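You operate a simulated robot arm through the tools that you are given. There is no shell and no other tool.

The job below is to be done with a simulated robot arm. You get a single attempt, and the scene is never put back.

Task
Drain the stopped tester, press the module home and run the WIRES program.
Fine: it is the module tester; open the hood only when the live lamp is out; close it, pull the stop button out and set the program knob before you press start. Leave the knob there and the hood closed, and the lock knob and other modules alone. Where these are worked on the way, their far stop is far enough and under half their travel is too little: clear hood.

Only the result counts: the job must be done as asked and must still hold three seconds after the hand-in. Knocking over, shifting, dropping, spilling or breaking anything else fails it.

Robot
A 7-joint arm with a two-finger parallel gripper, fixed in place. Base frame: the origin is at the foot of the arm, x ahead of it, y to its left, z up; the work surface is at about z = 808. Readings come in mm, rad, newtons and seconds.
Its first joint turns from -2.897 to 2.897 rad. Payload 4.4 kg.
The TCP is the grasp point between the finger pads, 23 mm short of the fingertips. In the tool frame z runs along the fingers and y along their closing line. Largest opening 94 mm; finger width 38, thickness 10; the body of the gripper, 54 by 96 mm, starts 39 mm behind the TCP.
Orientation is that of the tool frame in the base frame, as a unit quaternion [x, y, z, w]. With the fingers straight down and closing along the base's y, the tool's x points along the base's -x, its y along +y and its z along -z.

Tools
- The arm moves only by the tool drive_tool. Its arguments are lists of equal length, an entry for each row: "fingers": the closure, from 0 (fully open) to 1 (shut); "slide": the shift along the tool's x, y, z in mm, a list of three; "turn": the turn, a rotation vector about the tool's x, y, z in rad, a list of three. In form: {"fingers": [fingers, ...], "slide": [[x, y, z], ...], "turn": [[wx, wy, wz], ...]}. A call has 1 to 20 rows; each row shifts and turns the commanded pose from where the row before left it, along the tool's axes as they then stand. Rows are played at 5 a second. More than 50 mm and 0.15 rad between two rows, or a gripper value outside its range, and nothing of the call is played. Where a pose cannot be reached the arm comes as near as it can. A force on the tool above 50 N (or 10 N above the force at the start of the call, whichever is more), or a blocked arm, ends the call early, and 0.2 s more pass. The fingers move at their own pace (about 72 mm/s each) and stop on an object; they squeeze with about 38 N. The grip force told is the motor's: it shows also when the fingers shut on nothing. Time passes only in rows, and 0.2 s behind the last, so rows that do not move let the fingers close. It gives the time, the measured TCP pose, the force on the tool (base axes), the opening and the grip force at its end, in the units of the frame above (readings bear some noise), with the torque about the TCP (base axes, N m) and any sound that the robot's microphone picked up.
- Cameras (640 x 400 px; columns grow to the right, rows downward): "scene" is fixed at [209.5, -494.6, 1473.6]; the picture's right is [0.76, -0.64, 0.00], its down [-0.25, -0.29, -0.92] and it looks along [0.60, 0.71, -0.38] (base axes); focal length 309 px, centre (320, 200). "wrist" rides on the gripper at [86, 16, -74] in the tool frame; the picture's right is [-0.18, 0.98, 0.00], its down [-0.58, -0.11, -0.81] and it looks along [-0.79, -0.15, 0.59] (tool axes); focal length 243 px, centre (320, 200). There is no depth. A picture from a camera that has moved, and an enlarged one, comes with that camera's place and axes in the base frame and with its lens. The place of the scene camera against the robot may be out by one fixed shift of up to 18 mm in any direction.
- grab_frame(camera): a new picture of that camera. The clock stands still meanwhile.
- inspect(camera, box): a new picture of the part [left, top, right, bottom] of that camera's present view, enlarged. The clock stands still meanwhile.
- close_job(): hands the job in; it is judged then, once.

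Nothing tells you positions but the pictures and the camera data. Unless the task says otherwise, let go and move clear before handing in.

The tools are called after ">>>" as a command line: name --argument value ..., lists and objects as JSON in quotes. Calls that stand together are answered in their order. drive_tool: Moves the arm, as the interface text tells. Its arguments: {"type":"object","properties":{"fingers":{"type":"array"},"slide":{"type":"array"},"turn":{"type":"array"}},"required":["fingers","slide","turn"]} The other tools are called the same way: grab_frame (camera) takes a picture; inspect (camera, box) takes an enlarged picture of a part of a camera's view; close_job () hands the job in.

At the start:

```text
t: 0.0
position: [598.8, -16.3, 1280.6]
ee_rot: [0.0, 1.0, 0.0, 0.0]
wrist_force: [0.2, 0.4, -0.5]
torque: [0.0, -0.02, 0.0]
opening: 94.0
finger_force: 0.1
```

scene: 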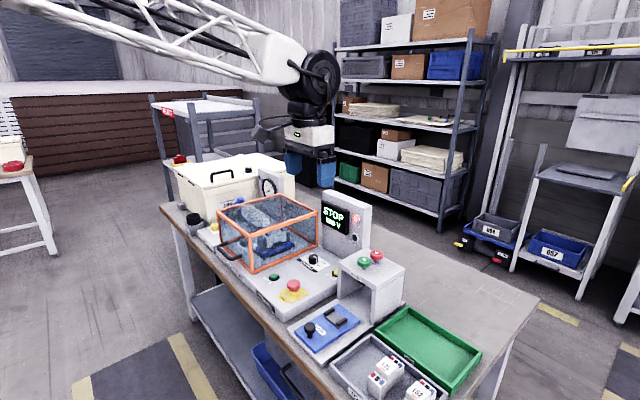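
wrist: 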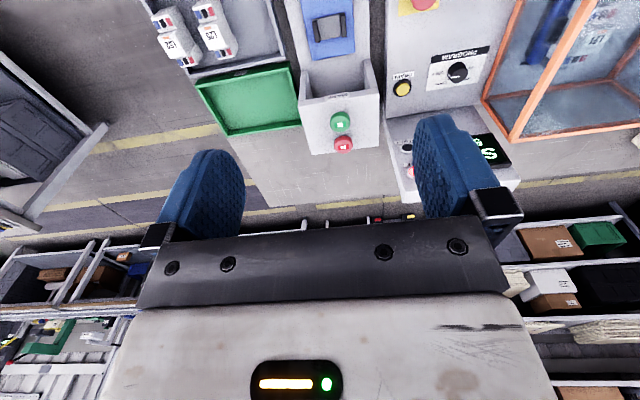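

I see a tester with an orange-framed clear hood, a panel reading STOP and a voltage, knobs and buttons, plus a second device with green and red buttons. I'll enlarge the views first, before moving anything.

>>> inspect --camera "scene" --box '[200, 170, 360, 270]'

>>> inspect --camera "scene" --box '[230, 230, 390, 330]'

>>> inspect --camera "scene" --box '[300, 190, 400, 260]'

>>> inspect --camera "wrist" --box '[370, 0, 640, 170]'

>>> inspect --camera "scene" --box '[320, 240, 490, 400]'

>>> inspect --camera "scene" --box '[150, 140, 310, 240]'

```text
4.00 times, centred on (280, 220) of scene
camera zoom: at [209.5, -494.6, 1473.6], right [0.76, -0.64, 0.0], down [-0.25, -0.29, -0.92], along [0.6, 0.71, -0.38], focal length 1238 px, centre (480, 120)
```

zoom: 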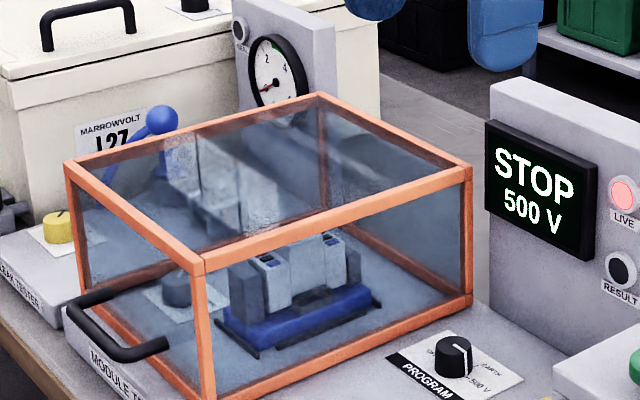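

```text
4.00 times, centred on (310, 280) of scene
camera zoom: at [209.5, -494.6, 1473.6], right [0.76, -0.64, 0.0], down [-0.25, -0.29, -0.92], along [0.6, 0.71, -0.38], focal length 1238 px, centre (360, -120)
```

zoom: 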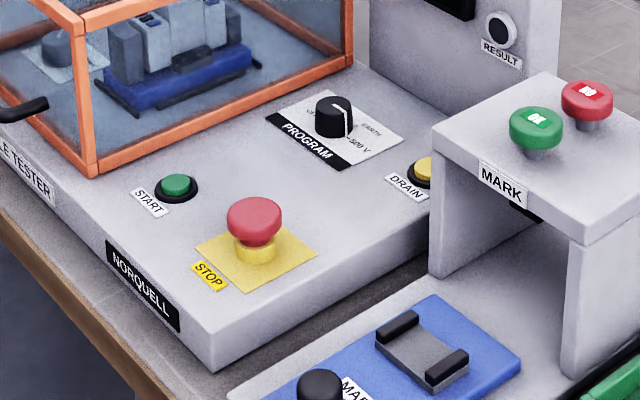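

```text
5.71 times, centred on (350, 225) of scene
camera zoom: at [209.5, -494.6, 1473.6], right [0.76, -0.64, 0.0], down [-0.25, -0.29, -0.92], along [0.6, 0.71, -0.38], focal length 1768 px, centre (149, 57)
```

zoom: 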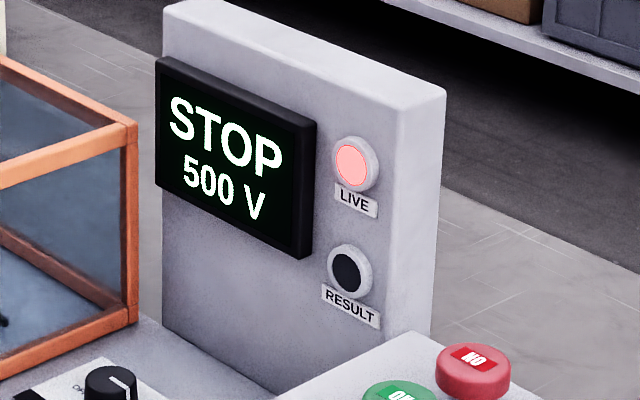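

```text
2.35 times, centred on (505, 85) of wrist
camera zoom: at [511.7, -0.9, 1355.1], right [0.18, 0.98, 0.0], down [0.58, -0.11, 0.81], along [0.79, -0.15, -0.59], focal length 571 px, centre (-115, 471)
```

zoom: 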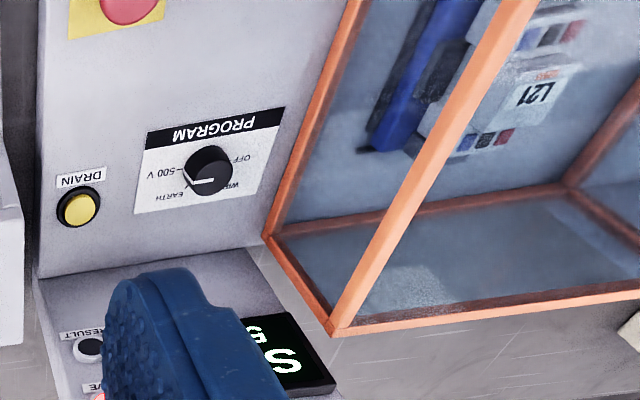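

```text
2.50 times, centred on (405, 320) of scene
camera zoom: at [209.5, -494.6, 1473.6], right [0.76, -0.64, 0.0], down [-0.25, -0.29, -0.92], along [0.6, 0.71, -0.38], focal length 774 px, centre (108, -100)
```

zoom: 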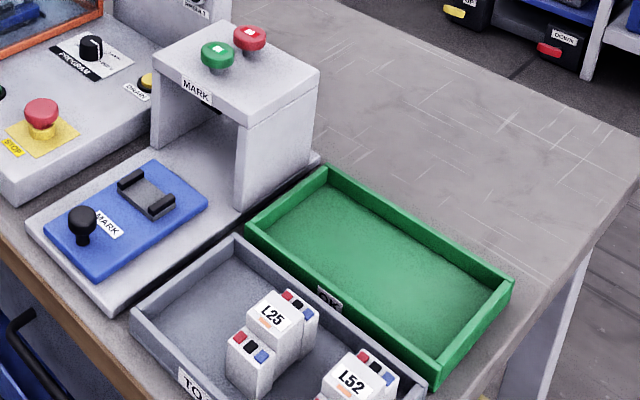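

```text
4.00 times, centred on (230, 190) of scene
camera zoom: at [209.5, -494.6, 1473.6], right [0.76, -0.64, 0.0], down [-0.25, -0.29, -0.92], along [0.6, 0.71, -0.38], focal length 1238 px, centre (680, 240)
```

zoom: 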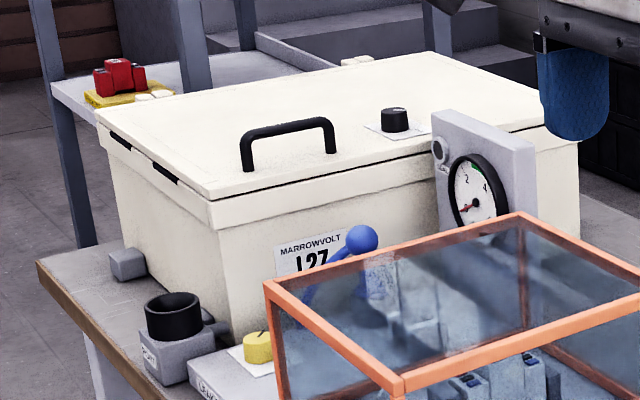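

The tester's front face is at about x=575, its DRAIN button near (805,118), STOP near (645,128), START near (635,240), PROGRAM knob near (787,213), and the hood spans x 600-875, y>320. The LIVE lamp is lit. I'll move the wrist camera over the tester and tilt it for a better look.

>>> drive_tool --fingers '[0, 0, 0, 0, 0, 0, 0, 0, 0]' --slide '[[0, 45, 0], [0, 45, 0], [0, 45, 0], [0, 45, 0], [0, 0, 0], [0, 0, 0], [0, 0, 0], [0, 0, 0], [0, 0, 0]]' --turn '[[0, 0, 0], [0, 0, 0], [0, 0, 0], [0, 0, 0], [0, 0.12, 0], [0, 0.12, 0], [0, 0.12, 0], [0, 0.12, 0], [0, 0, 0]]'

>>> grab_frame --camera "wrist"

>>> grab_frame --camera "scene"

```text
t: 2.0
position: [597.9, 163.2, 1280.9]
ee_rot: [0.0, 0.971, 0.0, -0.238]
wrist_force: [0.0, 0.8, -0.5]
torque: [0.02, 0.02, 0.04]
opening: 93.9
finger_force: 0.0
```

```text
taken
camera wrist: at [556.2, 179.3, 1387.1], right [0.16, 0.98, -0.09], down [0.89, -0.11, 0.45], along [0.43, -0.15, -0.89], focal length 243 px, centre (320, 200)
```

wrist: 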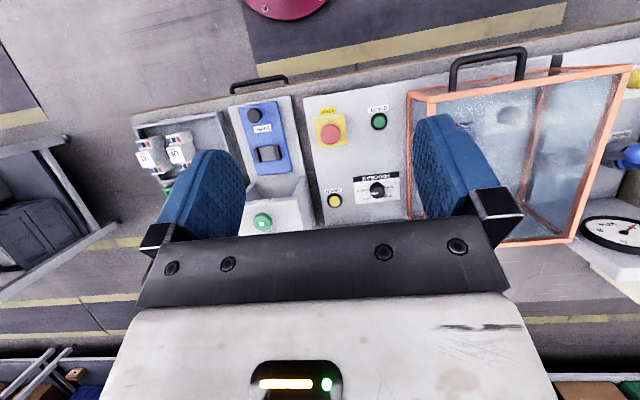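

```text
taken
```

scene: 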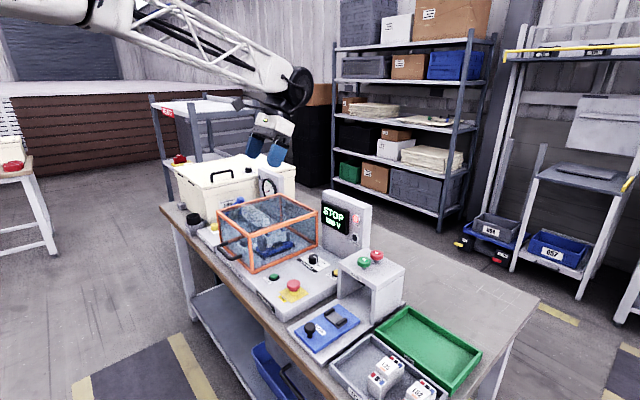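

The wrist view now covers the tester's controls from above. I'll enlarge it to pin down positions and read the knob dial.

>>> inspect --camera "wrist" --box '[290, 90, 450, 230]'

>>> inspect --camera "wrist" --box '[400, 40, 640, 250]'

>>> inspect --camera "scene" --box '[205, 190, 325, 280]'

>>> inspect --camera "scene" --box '[290, 245, 345, 290]'

```text
2.86 times, centred on (370, 160) of wrist
camera zoom: at [556.2, 179.3, 1387.1], right [0.16, 0.98, -0.09], down [0.89, -0.11, 0.45], along [0.43, -0.15, -0.89], focal length 693 px, centre (177, 314)
```

zoom: 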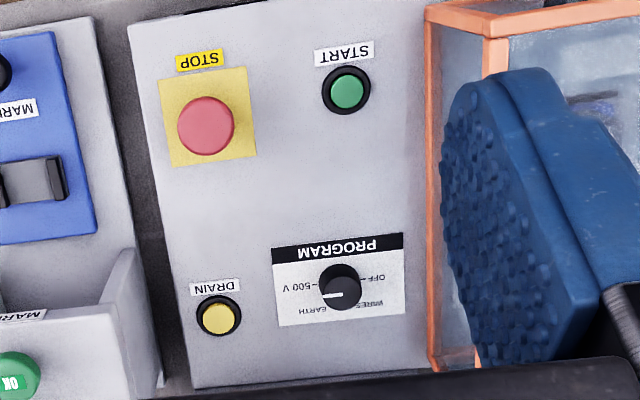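

```text
1.90 times, centred on (520, 145) of wrist
camera zoom: at [556.2, 179.3, 1387.1], right [0.16, 0.98, -0.09], down [0.89, -0.11, 0.45], along [0.43, -0.15, -0.89], focal length 462 px, centre (-61, 305)
```

zoom: 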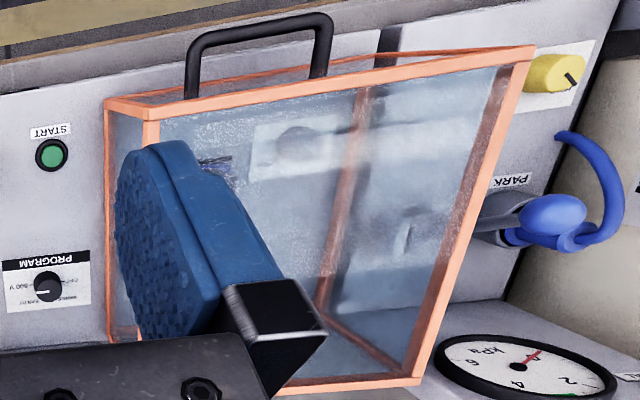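

```text
4.44 times, centred on (265, 235) of scene
camera zoom: at [209.5, -494.6, 1473.6], right [0.76, -0.64, 0.0], down [-0.25, -0.29, -0.92], along [0.6, 0.71, -0.38], focal length 1375 px, centre (564, 44)
```

zoom: 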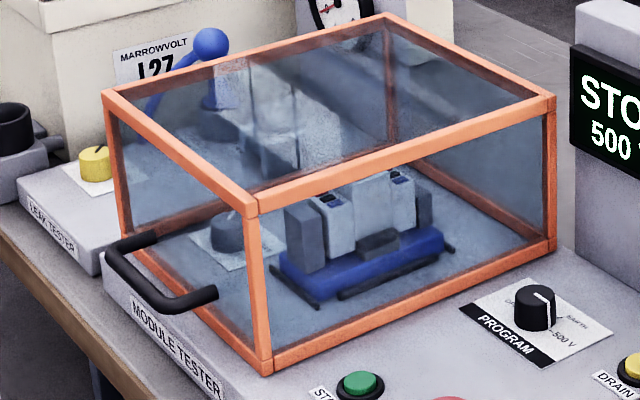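

```text
8.89 times, centred on (318, 268) of scene
camera zoom: at [209.5, -494.6, 1473.6], right [0.76, -0.64, 0.0], down [-0.25, -0.29, -0.92], along [0.6, 0.71, -0.38], focal length 2750 px, centre (342, -400)
```

zoom: 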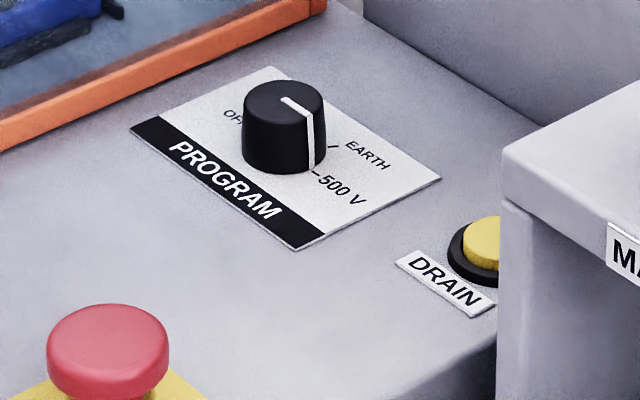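

The knob sits pointing at 500 V, with EARTH, WIRES and OFF in turn going counter-clockwise. I'll go lower for close views of DRAIN, the knob and the panel clearance.

>>> drive_tool --fingers '[0.5, 1, 1, 1, 1, 1, 1]' --slide '[[-31.7, 6.7, 24.8], [-31.7, 6.7, 24.8], [-31.7, 6.7, 24.8], [-31.7, 6.7, 24.8], [-31.7, 6.7, 24.8], [-31.7, 6.7, 24.8], [0, 0, 0]]' --turn '[[0, 0, 0], [0, 0, 0], [0, 0, 0], [0, 0, 0], [0, 0, 0], [0, 0, 0], [0, 0, 0]]'

>>> grab_frame --camera "wrist"

>>> grab_frame --camera "scene"

```text
t: 3.6
position: [699.2, 203.7, 1060.1]
ee_rot: [0.0, 0.971, 0.0, -0.238]
wrist_force: [-0.3, 1.1, 1.0]
torque: [0.0, 0.0, -0.01]
opening: 0.0
finger_force: 38.1
```

```text
taken
camera wrist: at [656.5, 219.0, 1166.6], right [0.16, 0.98, -0.09], down [0.89, -0.11, 0.45], along [0.43, -0.15, -0.89], focal length 243 px, centre (320, 200)
```

wrist: 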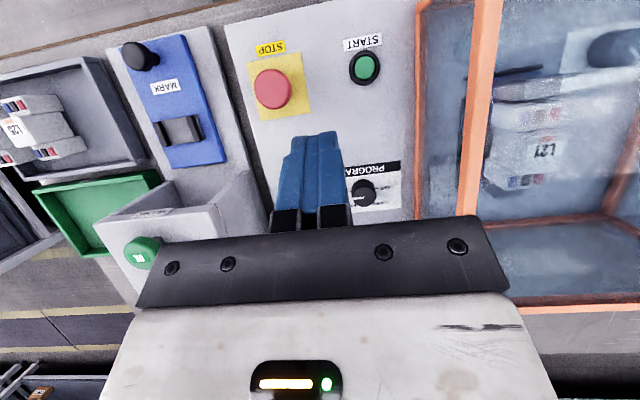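

```text
taken
```

scene: 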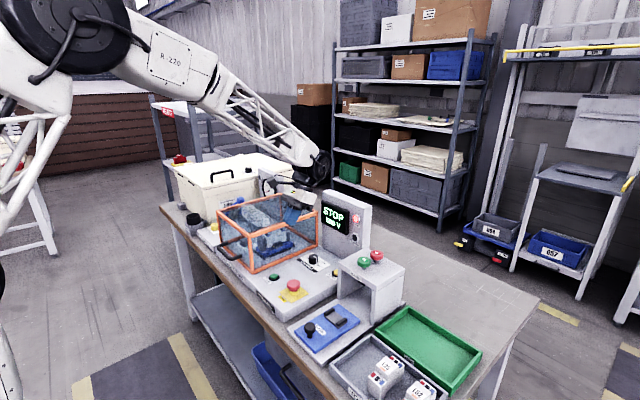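

The scene view makes the hand hard to place against the panel, so I'll enlarge that area.

>>> inspect --camera "scene" --box '[240, 130, 400, 230]'

>>> inspect --camera "wrist" --box '[220, 0, 420, 240]'

```text
4.00 times, centred on (320, 180) of scene
camera zoom: at [209.5, -494.6, 1473.6], right [0.76, -0.64, 0.0], down [-0.25, -0.29, -0.92], along [0.6, 0.71, -0.38], focal length 1238 px, centre (320, 280)
```

zoom: 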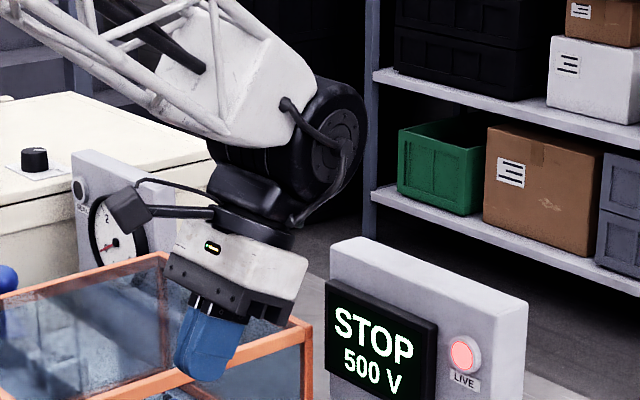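

```text
1.67 times, centred on (320, 120) of wrist
camera zoom: at [656.5, 219.0, 1166.6], right [0.16, 0.98, -0.09], down [0.89, -0.11, 0.45], along [0.43, -0.15, -0.89], focal length 404 px, centre (320, 333)
```

zoom: 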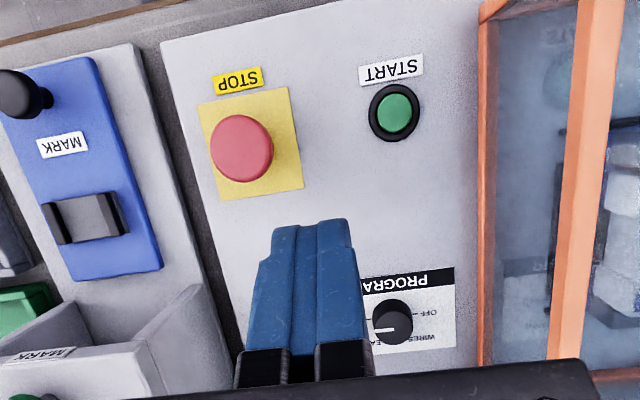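

STOP cap triangulates to about (654,140,874), START (649,243,851), the knob (795,227,~862) and DRAIN (819,123,~851). The MARK arch is close on DRAIN's right, so I'll turn the hand 90° and lean it towards the robot to fit a narrow profile in there.

>>> drive_tool --fingers '[1, 1, 1, 1, 1, 1, 1, 1, 1, 1, 1, 1, 1, 1, 1, 1, 1, 1]' --slide '[[0, 0, 0], [0, 0, 0], [0, 0, 0], [0, 0, 0], [0, 0, 0], [0, 0, 0], [0, 0, 0], [0, 0, 0], [0, 0, 0], [0, 0, 0], [0, 0, 0], [0, 0, 0], [0, 0, 0], [0, 0, 0], [0, 0, 0], [0, 0, 0], [0, 0, 0], [0, 0, 0]]' --turn '[[0, -0.12, 0], [0, -0.12, 0], [0, -0.12, 0], [0, -0.12, 0], [0, 0, 0.1428], [0, 0, 0.1428], [0, 0, 0.1428], [0, 0, 0.1428], [0, 0, 0.1428], [0, 0, 0.1428], [0, 0, 0.1428], [0, 0, 0.1428], [0, 0, 0.1428], [0, 0, 0.1428], [0, 0, 0.1428], [-0.1, 0, 0], [-0.1, 0, 0], [-0.1, 0, 0]]'

>>> drive_tool --fingers '[1, 1, 1, 1, 1]' --slide '[[-20.2, 21, 27.4], [-20.2, 21, 27.4], [-20.2, 21, 27.4], [-20.2, 21, 27.4], [0, 0, 0]]' --turn '[[0, 0, 0], [0, 0, 0], [0, 0, 0], [0, 0, 0], [0, 0, 0]]'

>>> grab_frame --camera "wrist"

>>> inspect --camera "scene" --box '[260, 160, 420, 300]'

```text
t: 7.4
position: [698.4, 203.6, 1060.6]
ee_rot: [0.699, 0.699, 0.106, 0.106]
wrist_force: [0.3, 0.1, 0.2]
torque: [-0.01, 0.01, -0.01]
opening: 0.0
finger_force: 38.0
```

```text
t: 8.6
position: [812.3, 124.0, 982.3]
ee_rot: [0.699, 0.699, 0.106, 0.107]
wrist_force: [-0.7, -0.3, -0.2]
torque: [0.01, -0.02, 0.01]
opening: 0.1
finger_force: 38.2
```

```text
taken
camera wrist: at [805.8, 210.0, 1058.3], right [0.94, -0.18, 0.29], down [-0.34, -0.58, 0.74], along [0.03, -0.79, -0.61], focal length 243 px, centre (320, 200)
```

wrist: 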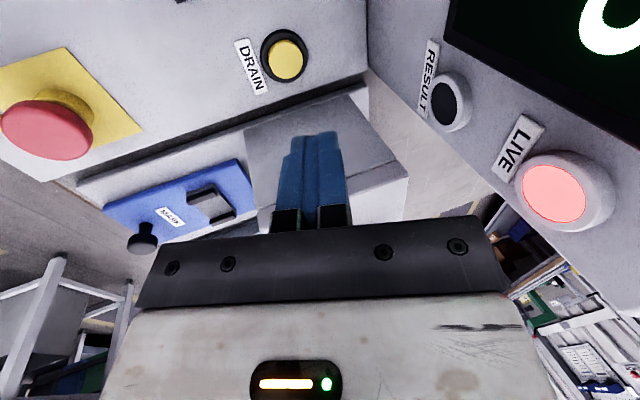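

```text
2.86 times, centred on (340, 230) of scene
camera zoom: at [209.5, -494.6, 1473.6], right [0.76, -0.64, 0.0], down [-0.25, -0.29, -0.92], along [0.6, 0.71, -0.38], focal length 884 px, centre (263, 114)
```

zoom: 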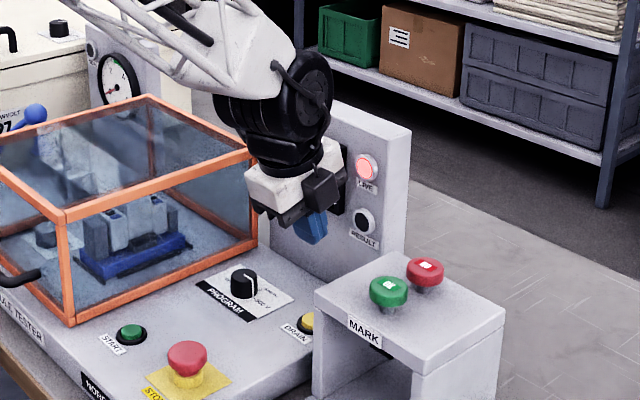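

DRAIN is at about (824,126). I'll lower the closed fingertips to roughly 15 mm above it and check the alignment.

>>> drive_tool --fingers '[1, 1, 1, 1]' --slide '[[0.7, -5.5, 30.4], [0.7, -5.5, 30.4], [0.7, -5.5, 30.4], [0, 0, 0]]' --turn '[[0, 0, 0], [0, 0, 0], [0, 0, 0], [0, 0, 0]]'

>>> grab_frame --camera "wrist"

>>> inspect --camera "scene" --box '[290, 190, 390, 290]'

```text
t: 9.6
position: [820.9, 124.1, 890.9]
ee_rot: [0.699, 0.699, 0.106, 0.105]
wrist_force: [-0.1, 0.3, 0.1]
torque: [-0.03, -0.01, -0.02]
opening: 0.0
finger_force: 37.9
```

```text
taken
camera wrist: at [813.8, 210.9, 965.5], right [0.94, -0.18, 0.29], down [-0.34, -0.58, 0.74], along [0.03, -0.79, -0.61], focal length 243 px, centre (320, 200)
```

wrist: 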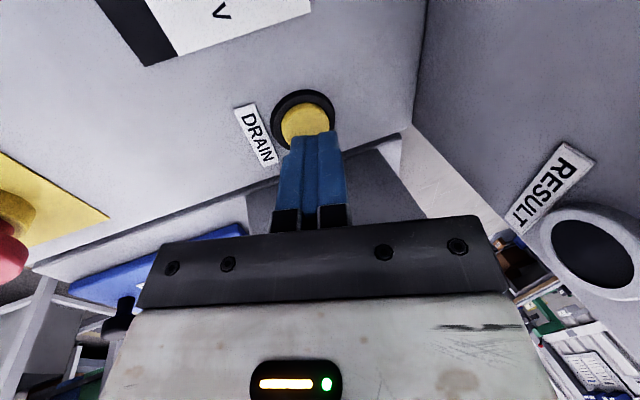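

```text
4.00 times, centred on (340, 240) of scene
camera zoom: at [209.5, -494.6, 1473.6], right [0.76, -0.64, 0.0], down [-0.25, -0.29, -0.92], along [0.6, 0.71, -0.38], focal length 1238 px, centre (240, 40)
```

zoom: 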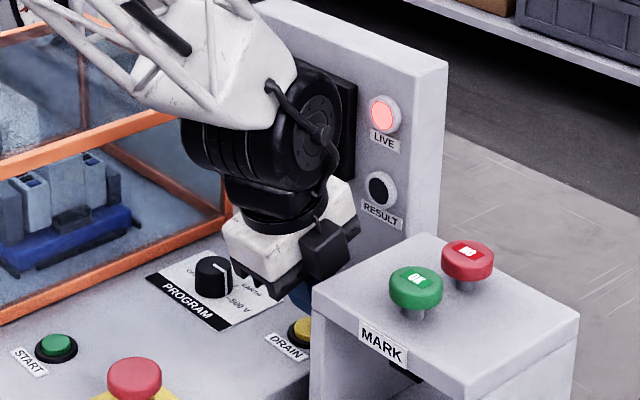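

The fingertips line up with DRAIN and the scene shows clearance to the arch and the panel. I'll lower in small steps and watch the force.

>>> drive_tool --fingers '[1, 1, 1, 1, 1]' --slide '[[4, -1.18, 3.82], [0, -1.18, 3.82], [0, -1.18, 3.82], [0, -0.9, 2.9], [0, 0, 0]]' --turn '[[0, 0, 0], [0, 0, 0], [0, 0, 0], [0, 0, 0], [0, 0, 0]]'

>>> grab_frame --camera "wrist"

```text
t: 10.8
position: [820.6, 129.0, 873.6]
ee_rot: [0.699, 0.699, 0.106, 0.106]
wrist_force: [-0.5, -0.7, 0.2]
torque: [-0.01, -0.02, -0.01]
opening: 0.0
finger_force: 38.0
```

```text
taken
camera wrist: at [814.8, 214.7, 949.7], right [0.94, -0.18, 0.29], down [-0.34, -0.58, 0.74], along [0.03, -0.79, -0.61], focal length 243 px, centre (320, 200)
```

wrist: 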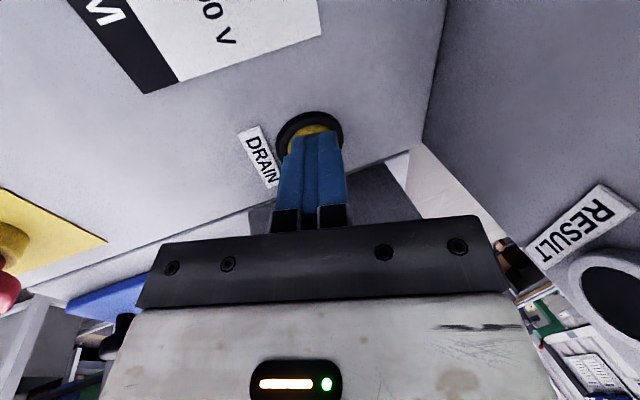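

The tip is now just above the DRAIN cap without contact. Continuing down in 2 mm steps.

>>> drive_tool --fingers '[1, 1, 1, 1]' --slide '[[0, -0.6, 1.9], [0, -0.6, 1.9], [0, -0.6, 1.9], [0, -0.6, 1.9]]' --turn '[[0, 0, 0], [0, 0, 0], [0, 0, 0], [0, 0, 0]]'

>>> grab_frame --camera "scene"

```text
t: 11.8
position: [822.6, 128.3, 867.7]
ee_rot: [0.699, 0.699, 0.106, 0.106]
wrist_force: [-1.2, -0.8, 12.9]
torque: [-0.1, 0.05, 0.0]
opening: 0.0
finger_force: 38.2
heard: click
```

```text
taken
```

scene: 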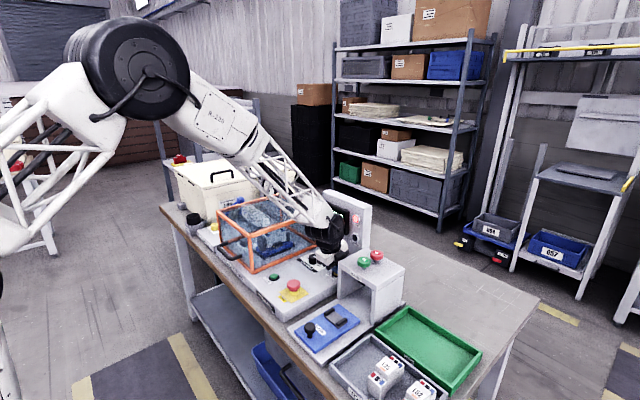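

A click was heard with 13 N on the tool, so DRAIN is pressed. I'll hold it and watch the LIVE lamp.

>>> drive_tool --fingers '[1, 1, 1, 1, 1]' --slide '[[0, -0.3, 1], [0, 0, 0], [0, 0, 0], [0, 0, 0], [0, 0, 0]]' --turn '[[0, 0, 0], [0, 0, 0], [0, 0, 0], [0, 0, 0], [0, 0, 0]]'

>>> inspect --camera "scene" --box '[300, 180, 400, 260]'

```text
t: 13.0
position: [823.3, 128.7, 865.9]
ee_rot: [0.699, 0.699, 0.105, 0.105]
wrist_force: [1.6, 0.1, 16.4]
torque: [-0.08, 0.02, 0.0]
opening: 0.0
finger_force: 38.2
```

```text
5.00 times, centred on (350, 220) of scene
camera zoom: at [209.5, -494.6, 1473.6], right [0.76, -0.64, 0.0], down [-0.25, -0.29, -0.92], along [0.6, 0.71, -0.38], focal length 1547 px, centre (170, 100)
```

zoom: 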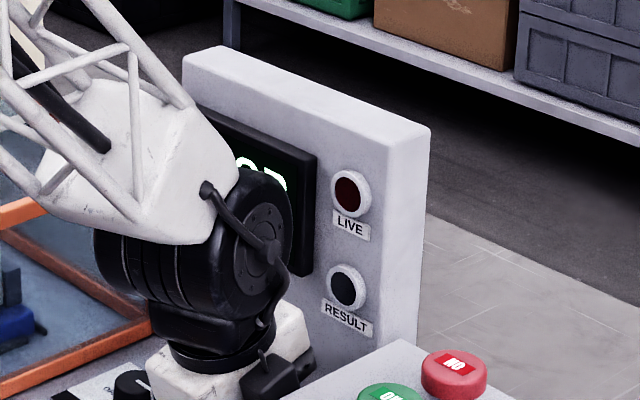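

The LIVE lamp has gone out. I'll hold a bit longer, then lift straight up and read the display.

>>> drive_tool --fingers '[1, 1, 1, 1, 1, 1, 1, 1, 1, 1, 1, 1, 1]' --slide '[[0, 0, 0], [0, 0, 0], [0, 0, 0], [0, 0, 0], [0, 0, 0], [0, 3, -9.5], [0, 10, -33], [0, 13.3, -43], [0, 13.3, -43], [0, -45, 0], [0, -45, 0], [0, 0, 0], [0, 0, 0]]' --turn '[[0, 0, 0], [0, 0, 0], [0, 0, 0], [0, 0, 0], [0, 0, 0], [0, 0, 0], [0, 0, 0], [0, 0, 0], [0, 0, 0], [0, 0, 0], [0, 0, 0], [0, 0, 0], [0, 0, 0]]'

>>> inspect --camera "scene" --box '[260, 180, 400, 280]'

>>> grab_frame --camera "wrist"

```text
t: 15.8
position: [735.3, 128.6, 972.4]
ee_rot: [0.699, 0.699, 0.105, 0.106]
wrist_force: [0.4, -0.4, -0.3]
torque: [0.02, 0.0, 0.0]
opening: 0.0
finger_force: 38.3
```

```text
4.00 times, centred on (330, 230) of scene
camera zoom: at [209.5, -494.6, 1473.6], right [0.76, -0.64, 0.0], down [-0.25, -0.29, -0.92], along [0.6, 0.71, -0.38], focal length 1238 px, centre (280, 80)
```

zoom: 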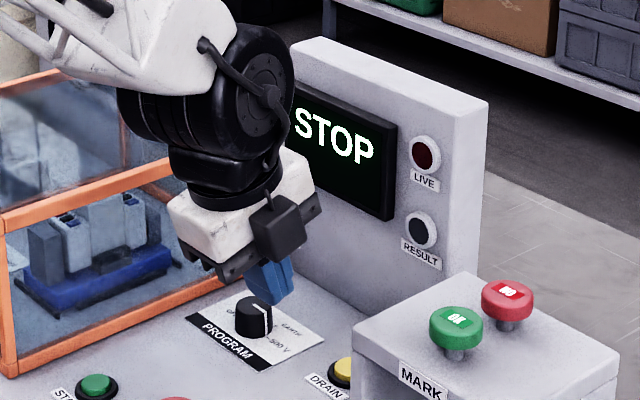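

```text
taken
camera wrist: at [729.0, 213.8, 1048.8], right [0.94, -0.18, 0.29], down [-0.34, -0.58, 0.74], along [0.03, -0.79, -0.61], focal length 243 px, centre (320, 200)
```

wrist: 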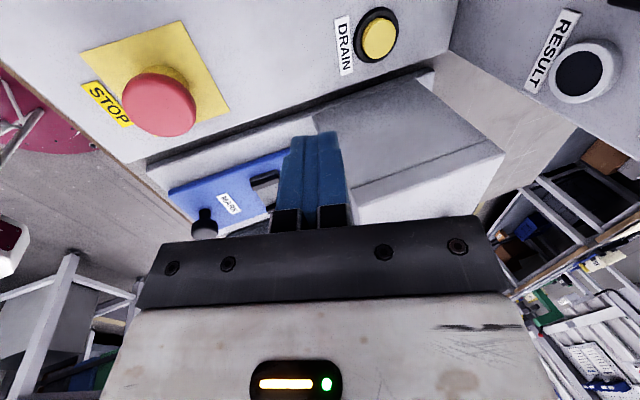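

The tester is drained: the display shows only STOP and LIVE is dark. The hood is about x 600-875, y 313-562, z 848-997, with its handle bar near x=557, y 373-485, z≈893. I'll back off and swing the hand round to face the handle horizontally, jaws closing vertically.

>>> drive_tool --fingers '[1, 1, 1, 1, 1, 1, 1, 1, 1, 1, 1, 1, 1, 0.8, 0.574, 0.574]' --slide '[[0, -33.6, -19.4], [0, -33.6, -19.4], [0, -33.6, -19.4], [0, -33.6, -19.4], [0, -33.6, -19.4], [0, -33.6, -19.4], [0, -33.6, -19.4], [43, 0, 0], [43, 0, 0], [43, 0, 0], [43, 0, 0], [43, 0, 0], [43, 0, 0], [43, 0, 0], [0, 0, 0], [0, 0, 0]]' --turn '[[0, 0, 0], [0, 0, 0], [0, 0, 0], [0, 0, 0], [0, 0, 0], [0, 0, 0], [0, 0, 0], [-0.149, 0, 0], [-0.149, 0, 0], [-0.149, 0, 0], [-0.149, 0, 0], [-0.149, 0, 0], [-0.149, 0, 0], [-0.149, 0, 0], [0, 0, 0], [0, 0, 0]]'

>>> grab_frame --camera "wrist"

>>> grab_frame --camera "scene"

```text
t: 19.2
position: [481.2, 335.8, 1183.8]
ee_rot: [0.546, 0.601, 0.407, 0.418]
wrist_force: [0.6, 0.4, 0.6]
torque: [-0.01, 0.01, 0.0]
opening: 39.9
finger_force: 0.1
out of reach, approached as far as the arm can: row 12, 13, 14
```

```text
taken
camera wrist: at [411.2, 419.5, 1218.2], right [0.32, -0.11, 0.94], down [-0.77, -0.61, 0.19], along [0.56, -0.78, -0.28], focal length 243 px, centre (320, 200)
```

wrist: 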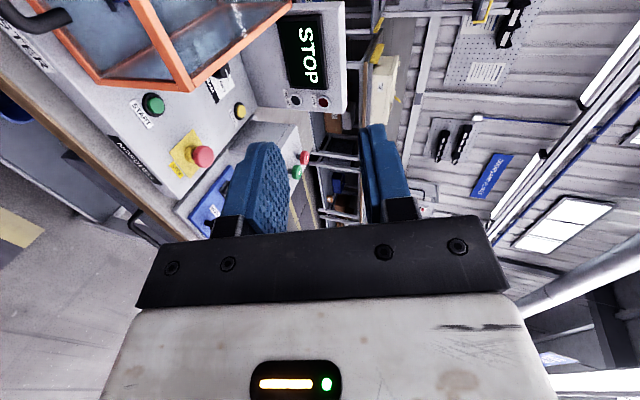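

```text
taken
```

scene: 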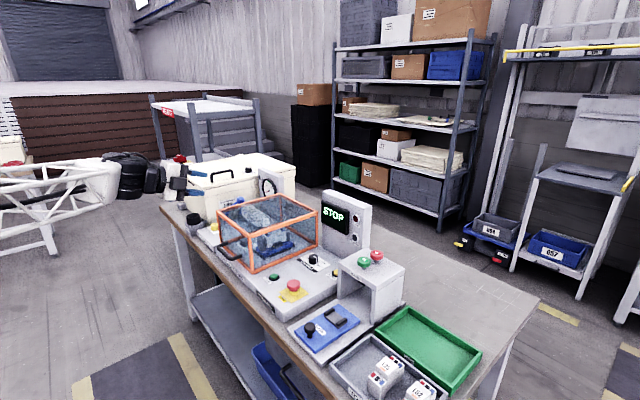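

That sideways, horizontal pose ran out of joint range, and the hand ended high at z≈1184, clear of everything. I'll check where the command stands and go back to a reachable orientation.

>>> drive_tool --fingers '[0.574, 0.574]' --slide '[[0, 0, 0], [0, 0, 0]]' --turn '[[0, 0, 0], [0, 0, 0]]'

```text
t: 19.8
position: [480.8, 334.8, 1182.7]
ee_rot: [0.547, 0.602, 0.405, 0.417]
wrist_force: [-0.4, 1.1, -0.1]
torque: [0.0, 0.01, -0.02]
opening: 39.9
finger_force: 0.1
```

The hand is near the wanted orientation but displaced, likely against a wrist limit. I'll roll the hand by half a turn the other way, which gives the same closing line but more wrist range.

>>> drive_tool --fingers '[0.574, 0.574, 0.574, 0.574, 0.574, 0.574, 0.574, 0.574, 0.574, 0.574, 0.574, 0.574, 0.574, 0.574, 0.574, 0.574, 0.574, 0.574, 0.574, 0.574]' --slide '[[0, 0, 0], [0, 0, 0], [0, 0, 0], [0, 0, 0], [0, 0, 0], [0, 0, 0], [0, 0, 0], [0, 0, 0], [0, 0, 0], [0, 0, 0], [0, 0, 0], [0, 0, 0], [0, 0, 0], [0, 0, 0], [0, 0, 0], [0, 0, 0], [0, 0, 0], [0, 0, 0], [0, 0, 0], [0, 0, 0]]' --turn '[[0, 0, -0.149], [0, 0, -0.149], [0, 0, -0.149], [0, 0, -0.149], [0, 0, -0.149], [0, 0, -0.149], [0, 0, -0.149], [0, 0, -0.149], [0, 0, -0.149], [0, 0, -0.149], [0, 0, -0.149], [0, 0, -0.149], [0, 0, -0.149], [0, 0, -0.149], [0, 0, -0.149], [0, 0, -0.149], [0, 0, -0.149], [0, 0, -0.149], [0, 0, -0.149], [0, 0, -0.149]]'

>>> grab_frame --camera "wrist"

```text
t: 24.0
position: [479.1, 333.6, 1184.5]
ee_rot: [-0.556, 0.592, -0.385, 0.439]
wrist_force: [0.1, -0.8, -0.1]
torque: [-0.03, -0.01, 0.0]
opening: 40.0
finger_force: 0.0
```

```text
taken
camera wrist: at [404.4, 245.9, 1185.1], right [-0.32, 0.27, -0.91], down [-0.73, 0.54, 0.41], along [0.61, 0.8, 0.02], focal length 243 px, centre (320, 200)
```

wrist: 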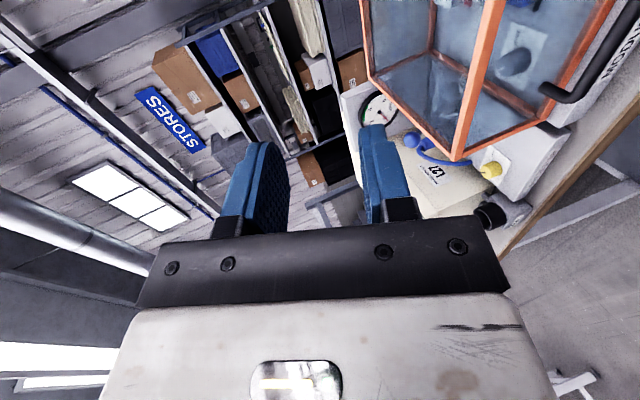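

The roll worked, and the hood handle is visible ahead. Now lowering to just in front of the handle at about (480, 430, 930).

>>> drive_tool --fingers '[0.574, 0.574, 0.574, 0.574, 0.574, 0.574, 0.574]' --slide '[[-12.1, 41.3, 14], [-12.1, 41.3, 14], [-12.1, 41.3, 14], [-12.1, 41.3, 14], [-12.1, 41.3, 14], [-12.1, 41.3, 14], [0, 0, 0]]' --turn '[[0, 0, 0], [0, 0, 0], [0, 0, 0], [0, 0, 0], [0, 0, 0], [0, 0, 0], [0, 0, 0]]'

>>> grab_frame --camera "wrist"

>>> grab_frame --camera "scene"

```text
t: 25.6
position: [479.1, 430.3, 929.2]
ee_rot: [-0.555, 0.593, -0.384, 0.439]
wrist_force: [-0.3, -1.6, 0.1]
torque: [0.01, 0.04, -0.01]
opening: 39.8
finger_force: 0.1
```

```text
taken
camera wrist: at [402.2, 342.6, 930.2], right [-0.32, 0.27, -0.91], down [-0.73, 0.54, 0.42], along [0.61, 0.79, 0.03], focal length 243 px, centre (320, 200)
```

wrist: 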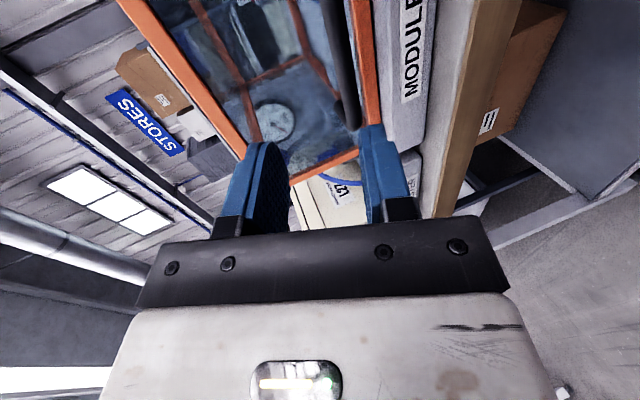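

```text
taken
```

scene: 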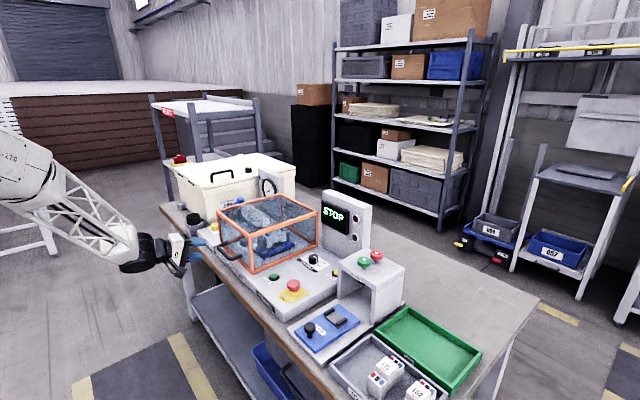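

The pose is reachable and the handle bar shows near the lower finger. I'll enlarge both views to measure the bar against the jaws.

>>> inspect --camera "wrist" --box '[220, 0, 460, 220]'

>>> inspect --camera "scene" --box '[160, 200, 290, 290]'

```text
1.82 times, centred on (340, 110) of wrist
camera zoom: at [402.2, 342.6, 930.2], right [-0.32, 0.27, -0.91], down [-0.73, 0.54, 0.42], along [0.61, 0.79, 0.03], focal length 441 px, centre (284, 364)
```

zoom: 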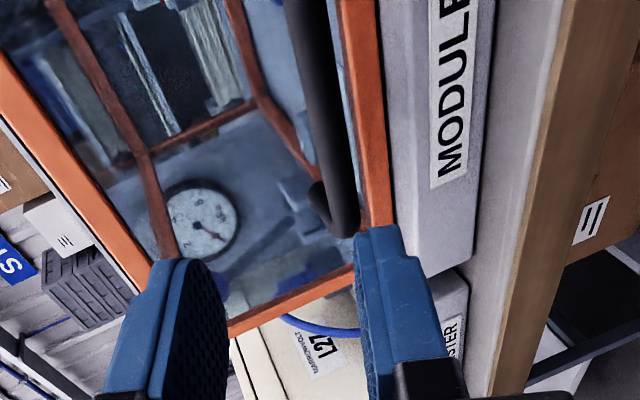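

```text
4.44 times, centred on (225, 245) of scene
camera zoom: at [209.5, -494.6, 1473.6], right [0.76, -0.64, 0.0], down [-0.25, -0.29, -0.92], along [0.6, 0.71, -0.38], focal length 1375 px, centre (742, 0)
```

zoom: 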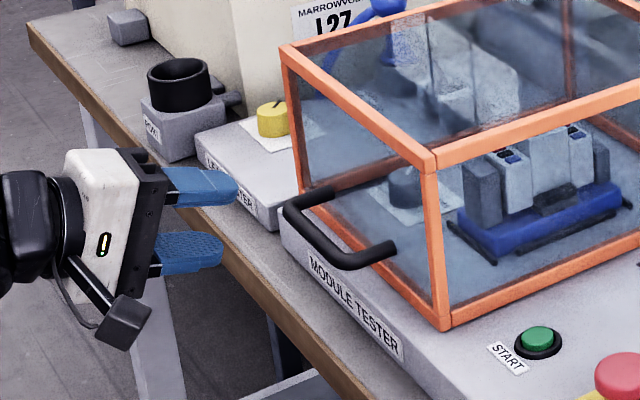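

The bar is about 12 mm thick at x≈558, z≈886, spanning y≈380-480. I'll narrow the jaws to about 28 mm, line up on the approach axis and look before closing in.

>>> drive_tool --fingers '[0.7, 0.7, 0.7]' --slide '[[1.9, 15.7, 15.9], [0, 0, 25], [0, 0, 0]]' --turn '[[0, 0, 0], [0, 0, 0], [0, 0, 0]]'

>>> inspect --camera "wrist" --box '[220, 0, 460, 220]'

>>> inspect --camera "scene" --box '[160, 200, 290, 290]'

```text
t: 26.4
position: [514.2, 432.0, 901.0]
ee_rot: [-0.556, 0.593, -0.384, 0.438]
wrist_force: [0.1, -0.5, 0.3]
torque: [-0.01, 0.01, 0.01]
opening: 28.3
finger_force: 0.0
```

```text
1.82 times, centred on (340, 110) of wrist
camera zoom: at [438.5, 344.0, 902.3], right [-0.32, 0.27, -0.91], down [-0.73, 0.54, 0.42], along [0.61, 0.79, 0.03], focal length 441 px, centre (284, 364)
```

zoom: 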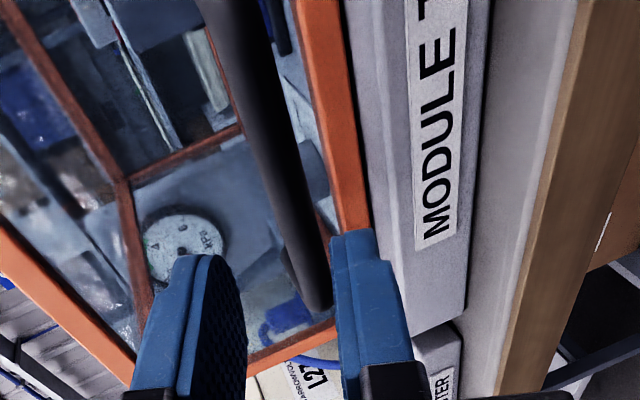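

```text
4.44 times, centred on (225, 245) of scene
camera zoom: at [209.5, -494.6, 1473.6], right [0.76, -0.64, 0.0], down [-0.25, -0.29, -0.92], along [0.6, 0.71, -0.38], focal length 1375 px, centre (742, 0)
```

zoom: 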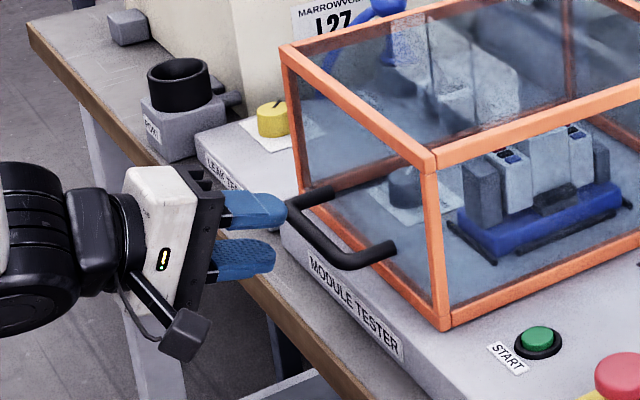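

The jaws straddle the bar's line, with the bar about 4 mm low of centre. I'll correct that and advance so the bar lies between the pads.

>>> drive_tool --fingers '[0.7, 0.7, 0.7]' --slide '[[6, 3, 15], [0, 0.5, 23], [0, 0, 0]]' --turn '[[0, 0, 0], [0, 0, 0], [0, 0, 0]]'

>>> inspect --camera "wrist" --box '[220, 0, 460, 220]'

>>> inspect --camera "scene" --box '[160, 200, 290, 290]'

```text
t: 27.2
position: [548.5, 425.7, 884.8]
ee_rot: [-0.556, 0.593, -0.384, 0.438]
wrist_force: [-0.3, 0.0, -0.3]
torque: [0.01, 0.0, 0.02]
opening: 28.2
finger_force: 0.1
```

```text
1.82 times, centred on (340, 110) of wrist
camera zoom: at [472.8, 338.5, 885.6], right [-0.32, 0.27, -0.91], down [-0.73, 0.54, 0.42], along [0.61, 0.8, 0.02], focal length 441 px, centre (284, 364)
```

zoom: 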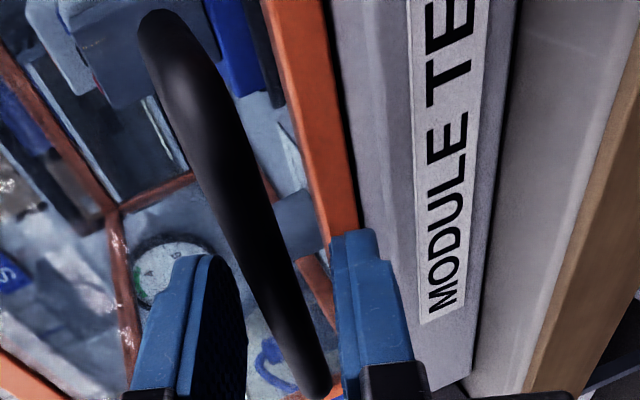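

```text
4.44 times, centred on (225, 245) of scene
camera zoom: at [209.5, -494.6, 1473.6], right [0.76, -0.64, 0.0], down [-0.25, -0.29, -0.92], along [0.6, 0.71, -0.38], focal length 1375 px, centre (742, 0)
```

zoom: 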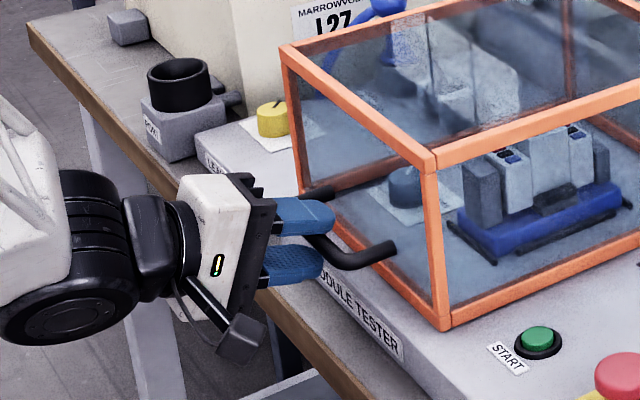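

The bar now lies between the pads. I'll close on it gently to learn its thickness and seat it.

>>> drive_tool --fingers '[0.85, 1, 1]' --slide '[[0, 0, 0], [0, 0, 0], [0, 0, 0]]' --turn '[[0, 0, 0], [0, 0, 0], [0, 0, 0]]'

```text
t: 28.0
position: [548.5, 426.4, 885.4]
ee_rot: [-0.555, 0.593, -0.384, 0.439]
wrist_force: [13.9, -5.2, 18.7]
torque: [-1.7, -0.31, 0.5]
opening: 15.8
finger_force: 44.8
```

The bar is about 15 mm thick. I'll loosen slightly so it's caged but free to turn, then begin lifting along the hood's arc.

>>> drive_tool --fingers '[0.8, 0.8, 0.8, 0.8, 0.8, 0.8]' --slide '[[0, -1, 0], [0, -11, -2], [0, -22.3, -4.1], [0, -22.3, -4.1], [0, -22.3, -4.1], [0, 0, 0]]' --turn '[[0, 0, 0], [-0.035, 0.003, 0.001], [-0.07, 0.006, 0.002], [-0.07, 0.006, 0.002], [-0.07, 0.006, 0.002], [0, 0, 0]]'

>>> inspect --camera "scene" --box '[150, 170, 330, 290]'

>>> grab_frame --camera "wrist"

```text
t: 29.4
position: [567.5, 420.0, 961.8]
ee_rot: [-0.599, 0.642, -0.313, 0.362]
wrist_force: [-1.6, 0.5, -1.1]
torque: [0.0, 0.07, 0.06]
opening: 20.0
finger_force: 1.5
```

```text
3.33 times, centred on (240, 230) of scene
camera zoom: at [209.5, -494.6, 1473.6], right [0.76, -0.64, 0.0], down [-0.25, -0.29, -0.92], along [0.6, 0.71, -0.38], focal length 1031 px, centre (587, 100)
```

zoom: 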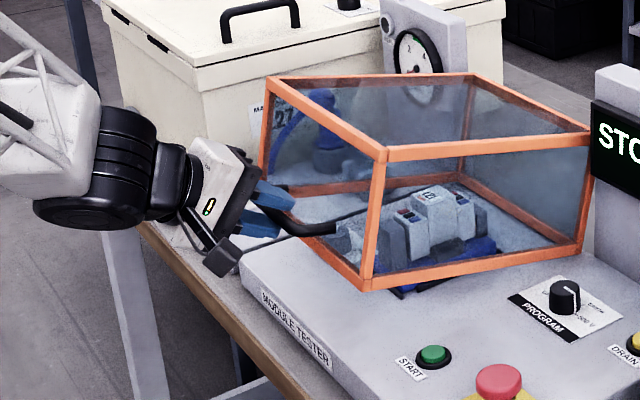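

```text
taken
camera wrist: at [494.6, 331.6, 982.1], right [-0.53, 0.27, -0.8], down [-0.61, 0.54, 0.58], along [0.59, 0.8, -0.12], focal length 243 px, centre (320, 200)
```

wrist: 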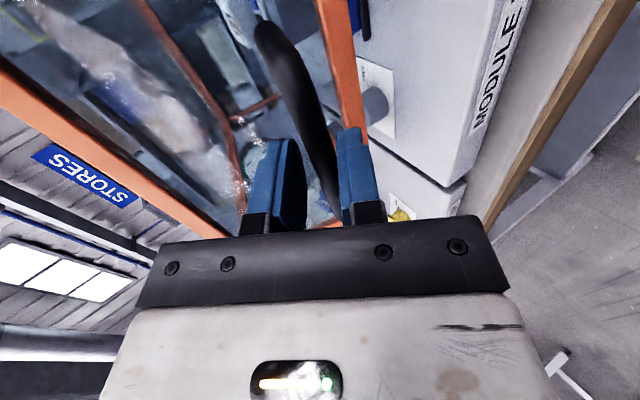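

The hood is swinging up about its rear edge as expected, with almost no load. Continuing the arc.

>>> drive_tool --fingers '[0.8, 0.8, 0.8, 0.8, 0.8, 0.8, 0.8]' --slide '[[0, -22.3, -4.1], [0, -22.3, -4.1], [0, -22.3, -4.1], [0, -22.3, -4.1], [0, -22.3, -4.1], [0, -22.3, -4.1], [0, 0, 0]]' --turn '[[-0.07, 0.006, 0.002], [-0.07, 0.006, 0.002], [-0.07, 0.006, 0.002], [-0.07, 0.006, 0.002], [-0.07, 0.006, 0.002], [-0.07, 0.006, 0.002], [0, 0, 0]]'

>>> inspect --camera "scene" --box '[150, 130, 350, 290]'

>>> grab_frame --camera "wrist"

```text
t: 31.0
position: [638.7, 408.1, 1076.7]
ee_rot: [-0.653, 0.702, -0.18, 0.22]
wrist_force: [-2.1, -0.7, -0.4]
torque: [-0.07, 0.02, 0.01]
opening: 19.6
finger_force: 0.9
```

```text
2.50 times, centred on (250, 210) of scene
camera zoom: at [209.5, -494.6, 1473.6], right [0.76, -0.64, 0.0], down [-0.25, -0.29, -0.92], along [0.6, 0.71, -0.38], focal length 774 px, centre (495, 175)
```

zoom: 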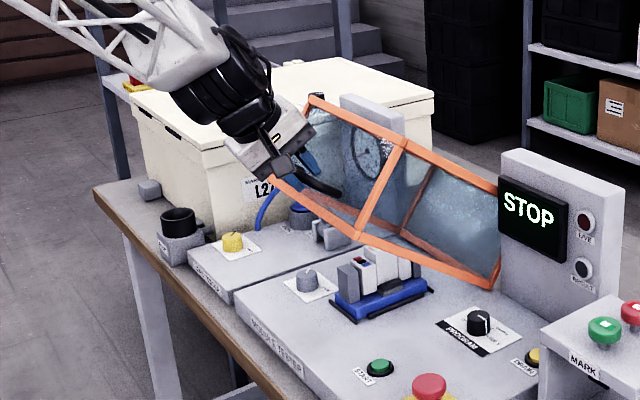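

```text
taken
camera wrist: at [581.3, 319.0, 1123.8], right [-0.81, 0.27, -0.52], down [-0.32, 0.54, 0.78], along [0.49, 0.8, -0.36], focal length 243 px, centre (320, 200)
```

wrist: 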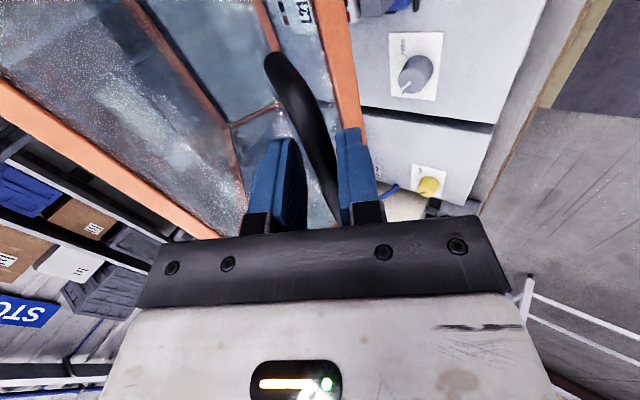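

The hood is about 38° open and following cleanly. I'll continue but tilt the hand less, to stay within reach.

>>> drive_tool --fingers '[0.8, 0.8, 0.8, 0.8, 0.8, 0.8]' --slide '[[-3, -24.66, -4.7], [-3, -24.9, -3.2], [-3, -25, -1.7], [-3, -25.1, -0.2], [-3, -25.1, 1.3], [0, 0, 0]]' --turn '[[-0.02, 0.0017, 0.0006], [-0.02, 0.0017, 0.0006], [-0.02, 0.0017, 0.0006], [-0.02, 0.0017, 0.0006], [-0.02, 0.0017, 0.0006], [0, 0, 0]]'

>>> inspect --camera "scene" --box '[150, 120, 370, 290]'

>>> grab_frame --camera "wrist"

```text
t: 32.4
position: [742.0, 411.9, 1148.2]
ee_rot: [-0.661, 0.713, -0.147, 0.185]
wrist_force: [0.0, -0.3, -0.2]
torque: [-0.02, 0.04, -0.02]
opening: 18.5
finger_force: 0.1
```

```text
2.35 times, centred on (260, 205) of scene
camera zoom: at [209.5, -494.6, 1473.6], right [0.76, -0.64, 0.0], down [-0.25, -0.29, -0.92], along [0.6, 0.71, -0.38], focal length 728 px, centre (461, 188)
```

zoom: 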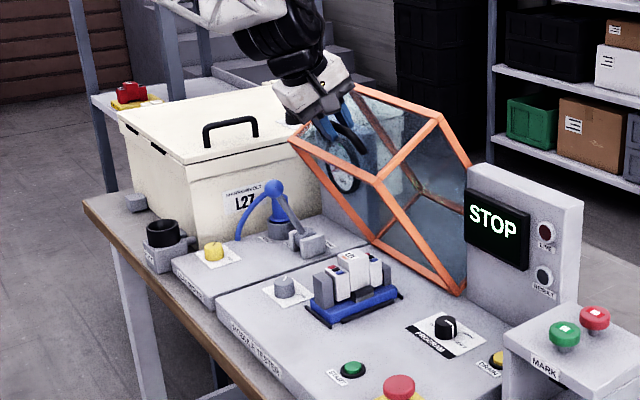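

```text
taken
camera wrist: at [688.9, 323.9, 1200.1], right [-0.86, 0.27, -0.43], down [-0.24, 0.54, 0.81], along [0.45, 0.8, -0.4], focal length 243 px, centre (320, 200)
```

wrist: 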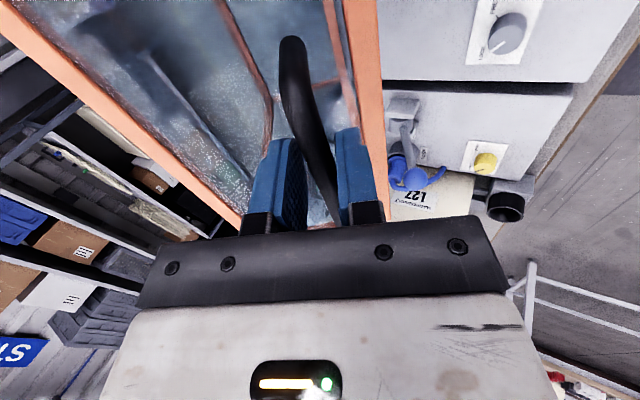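

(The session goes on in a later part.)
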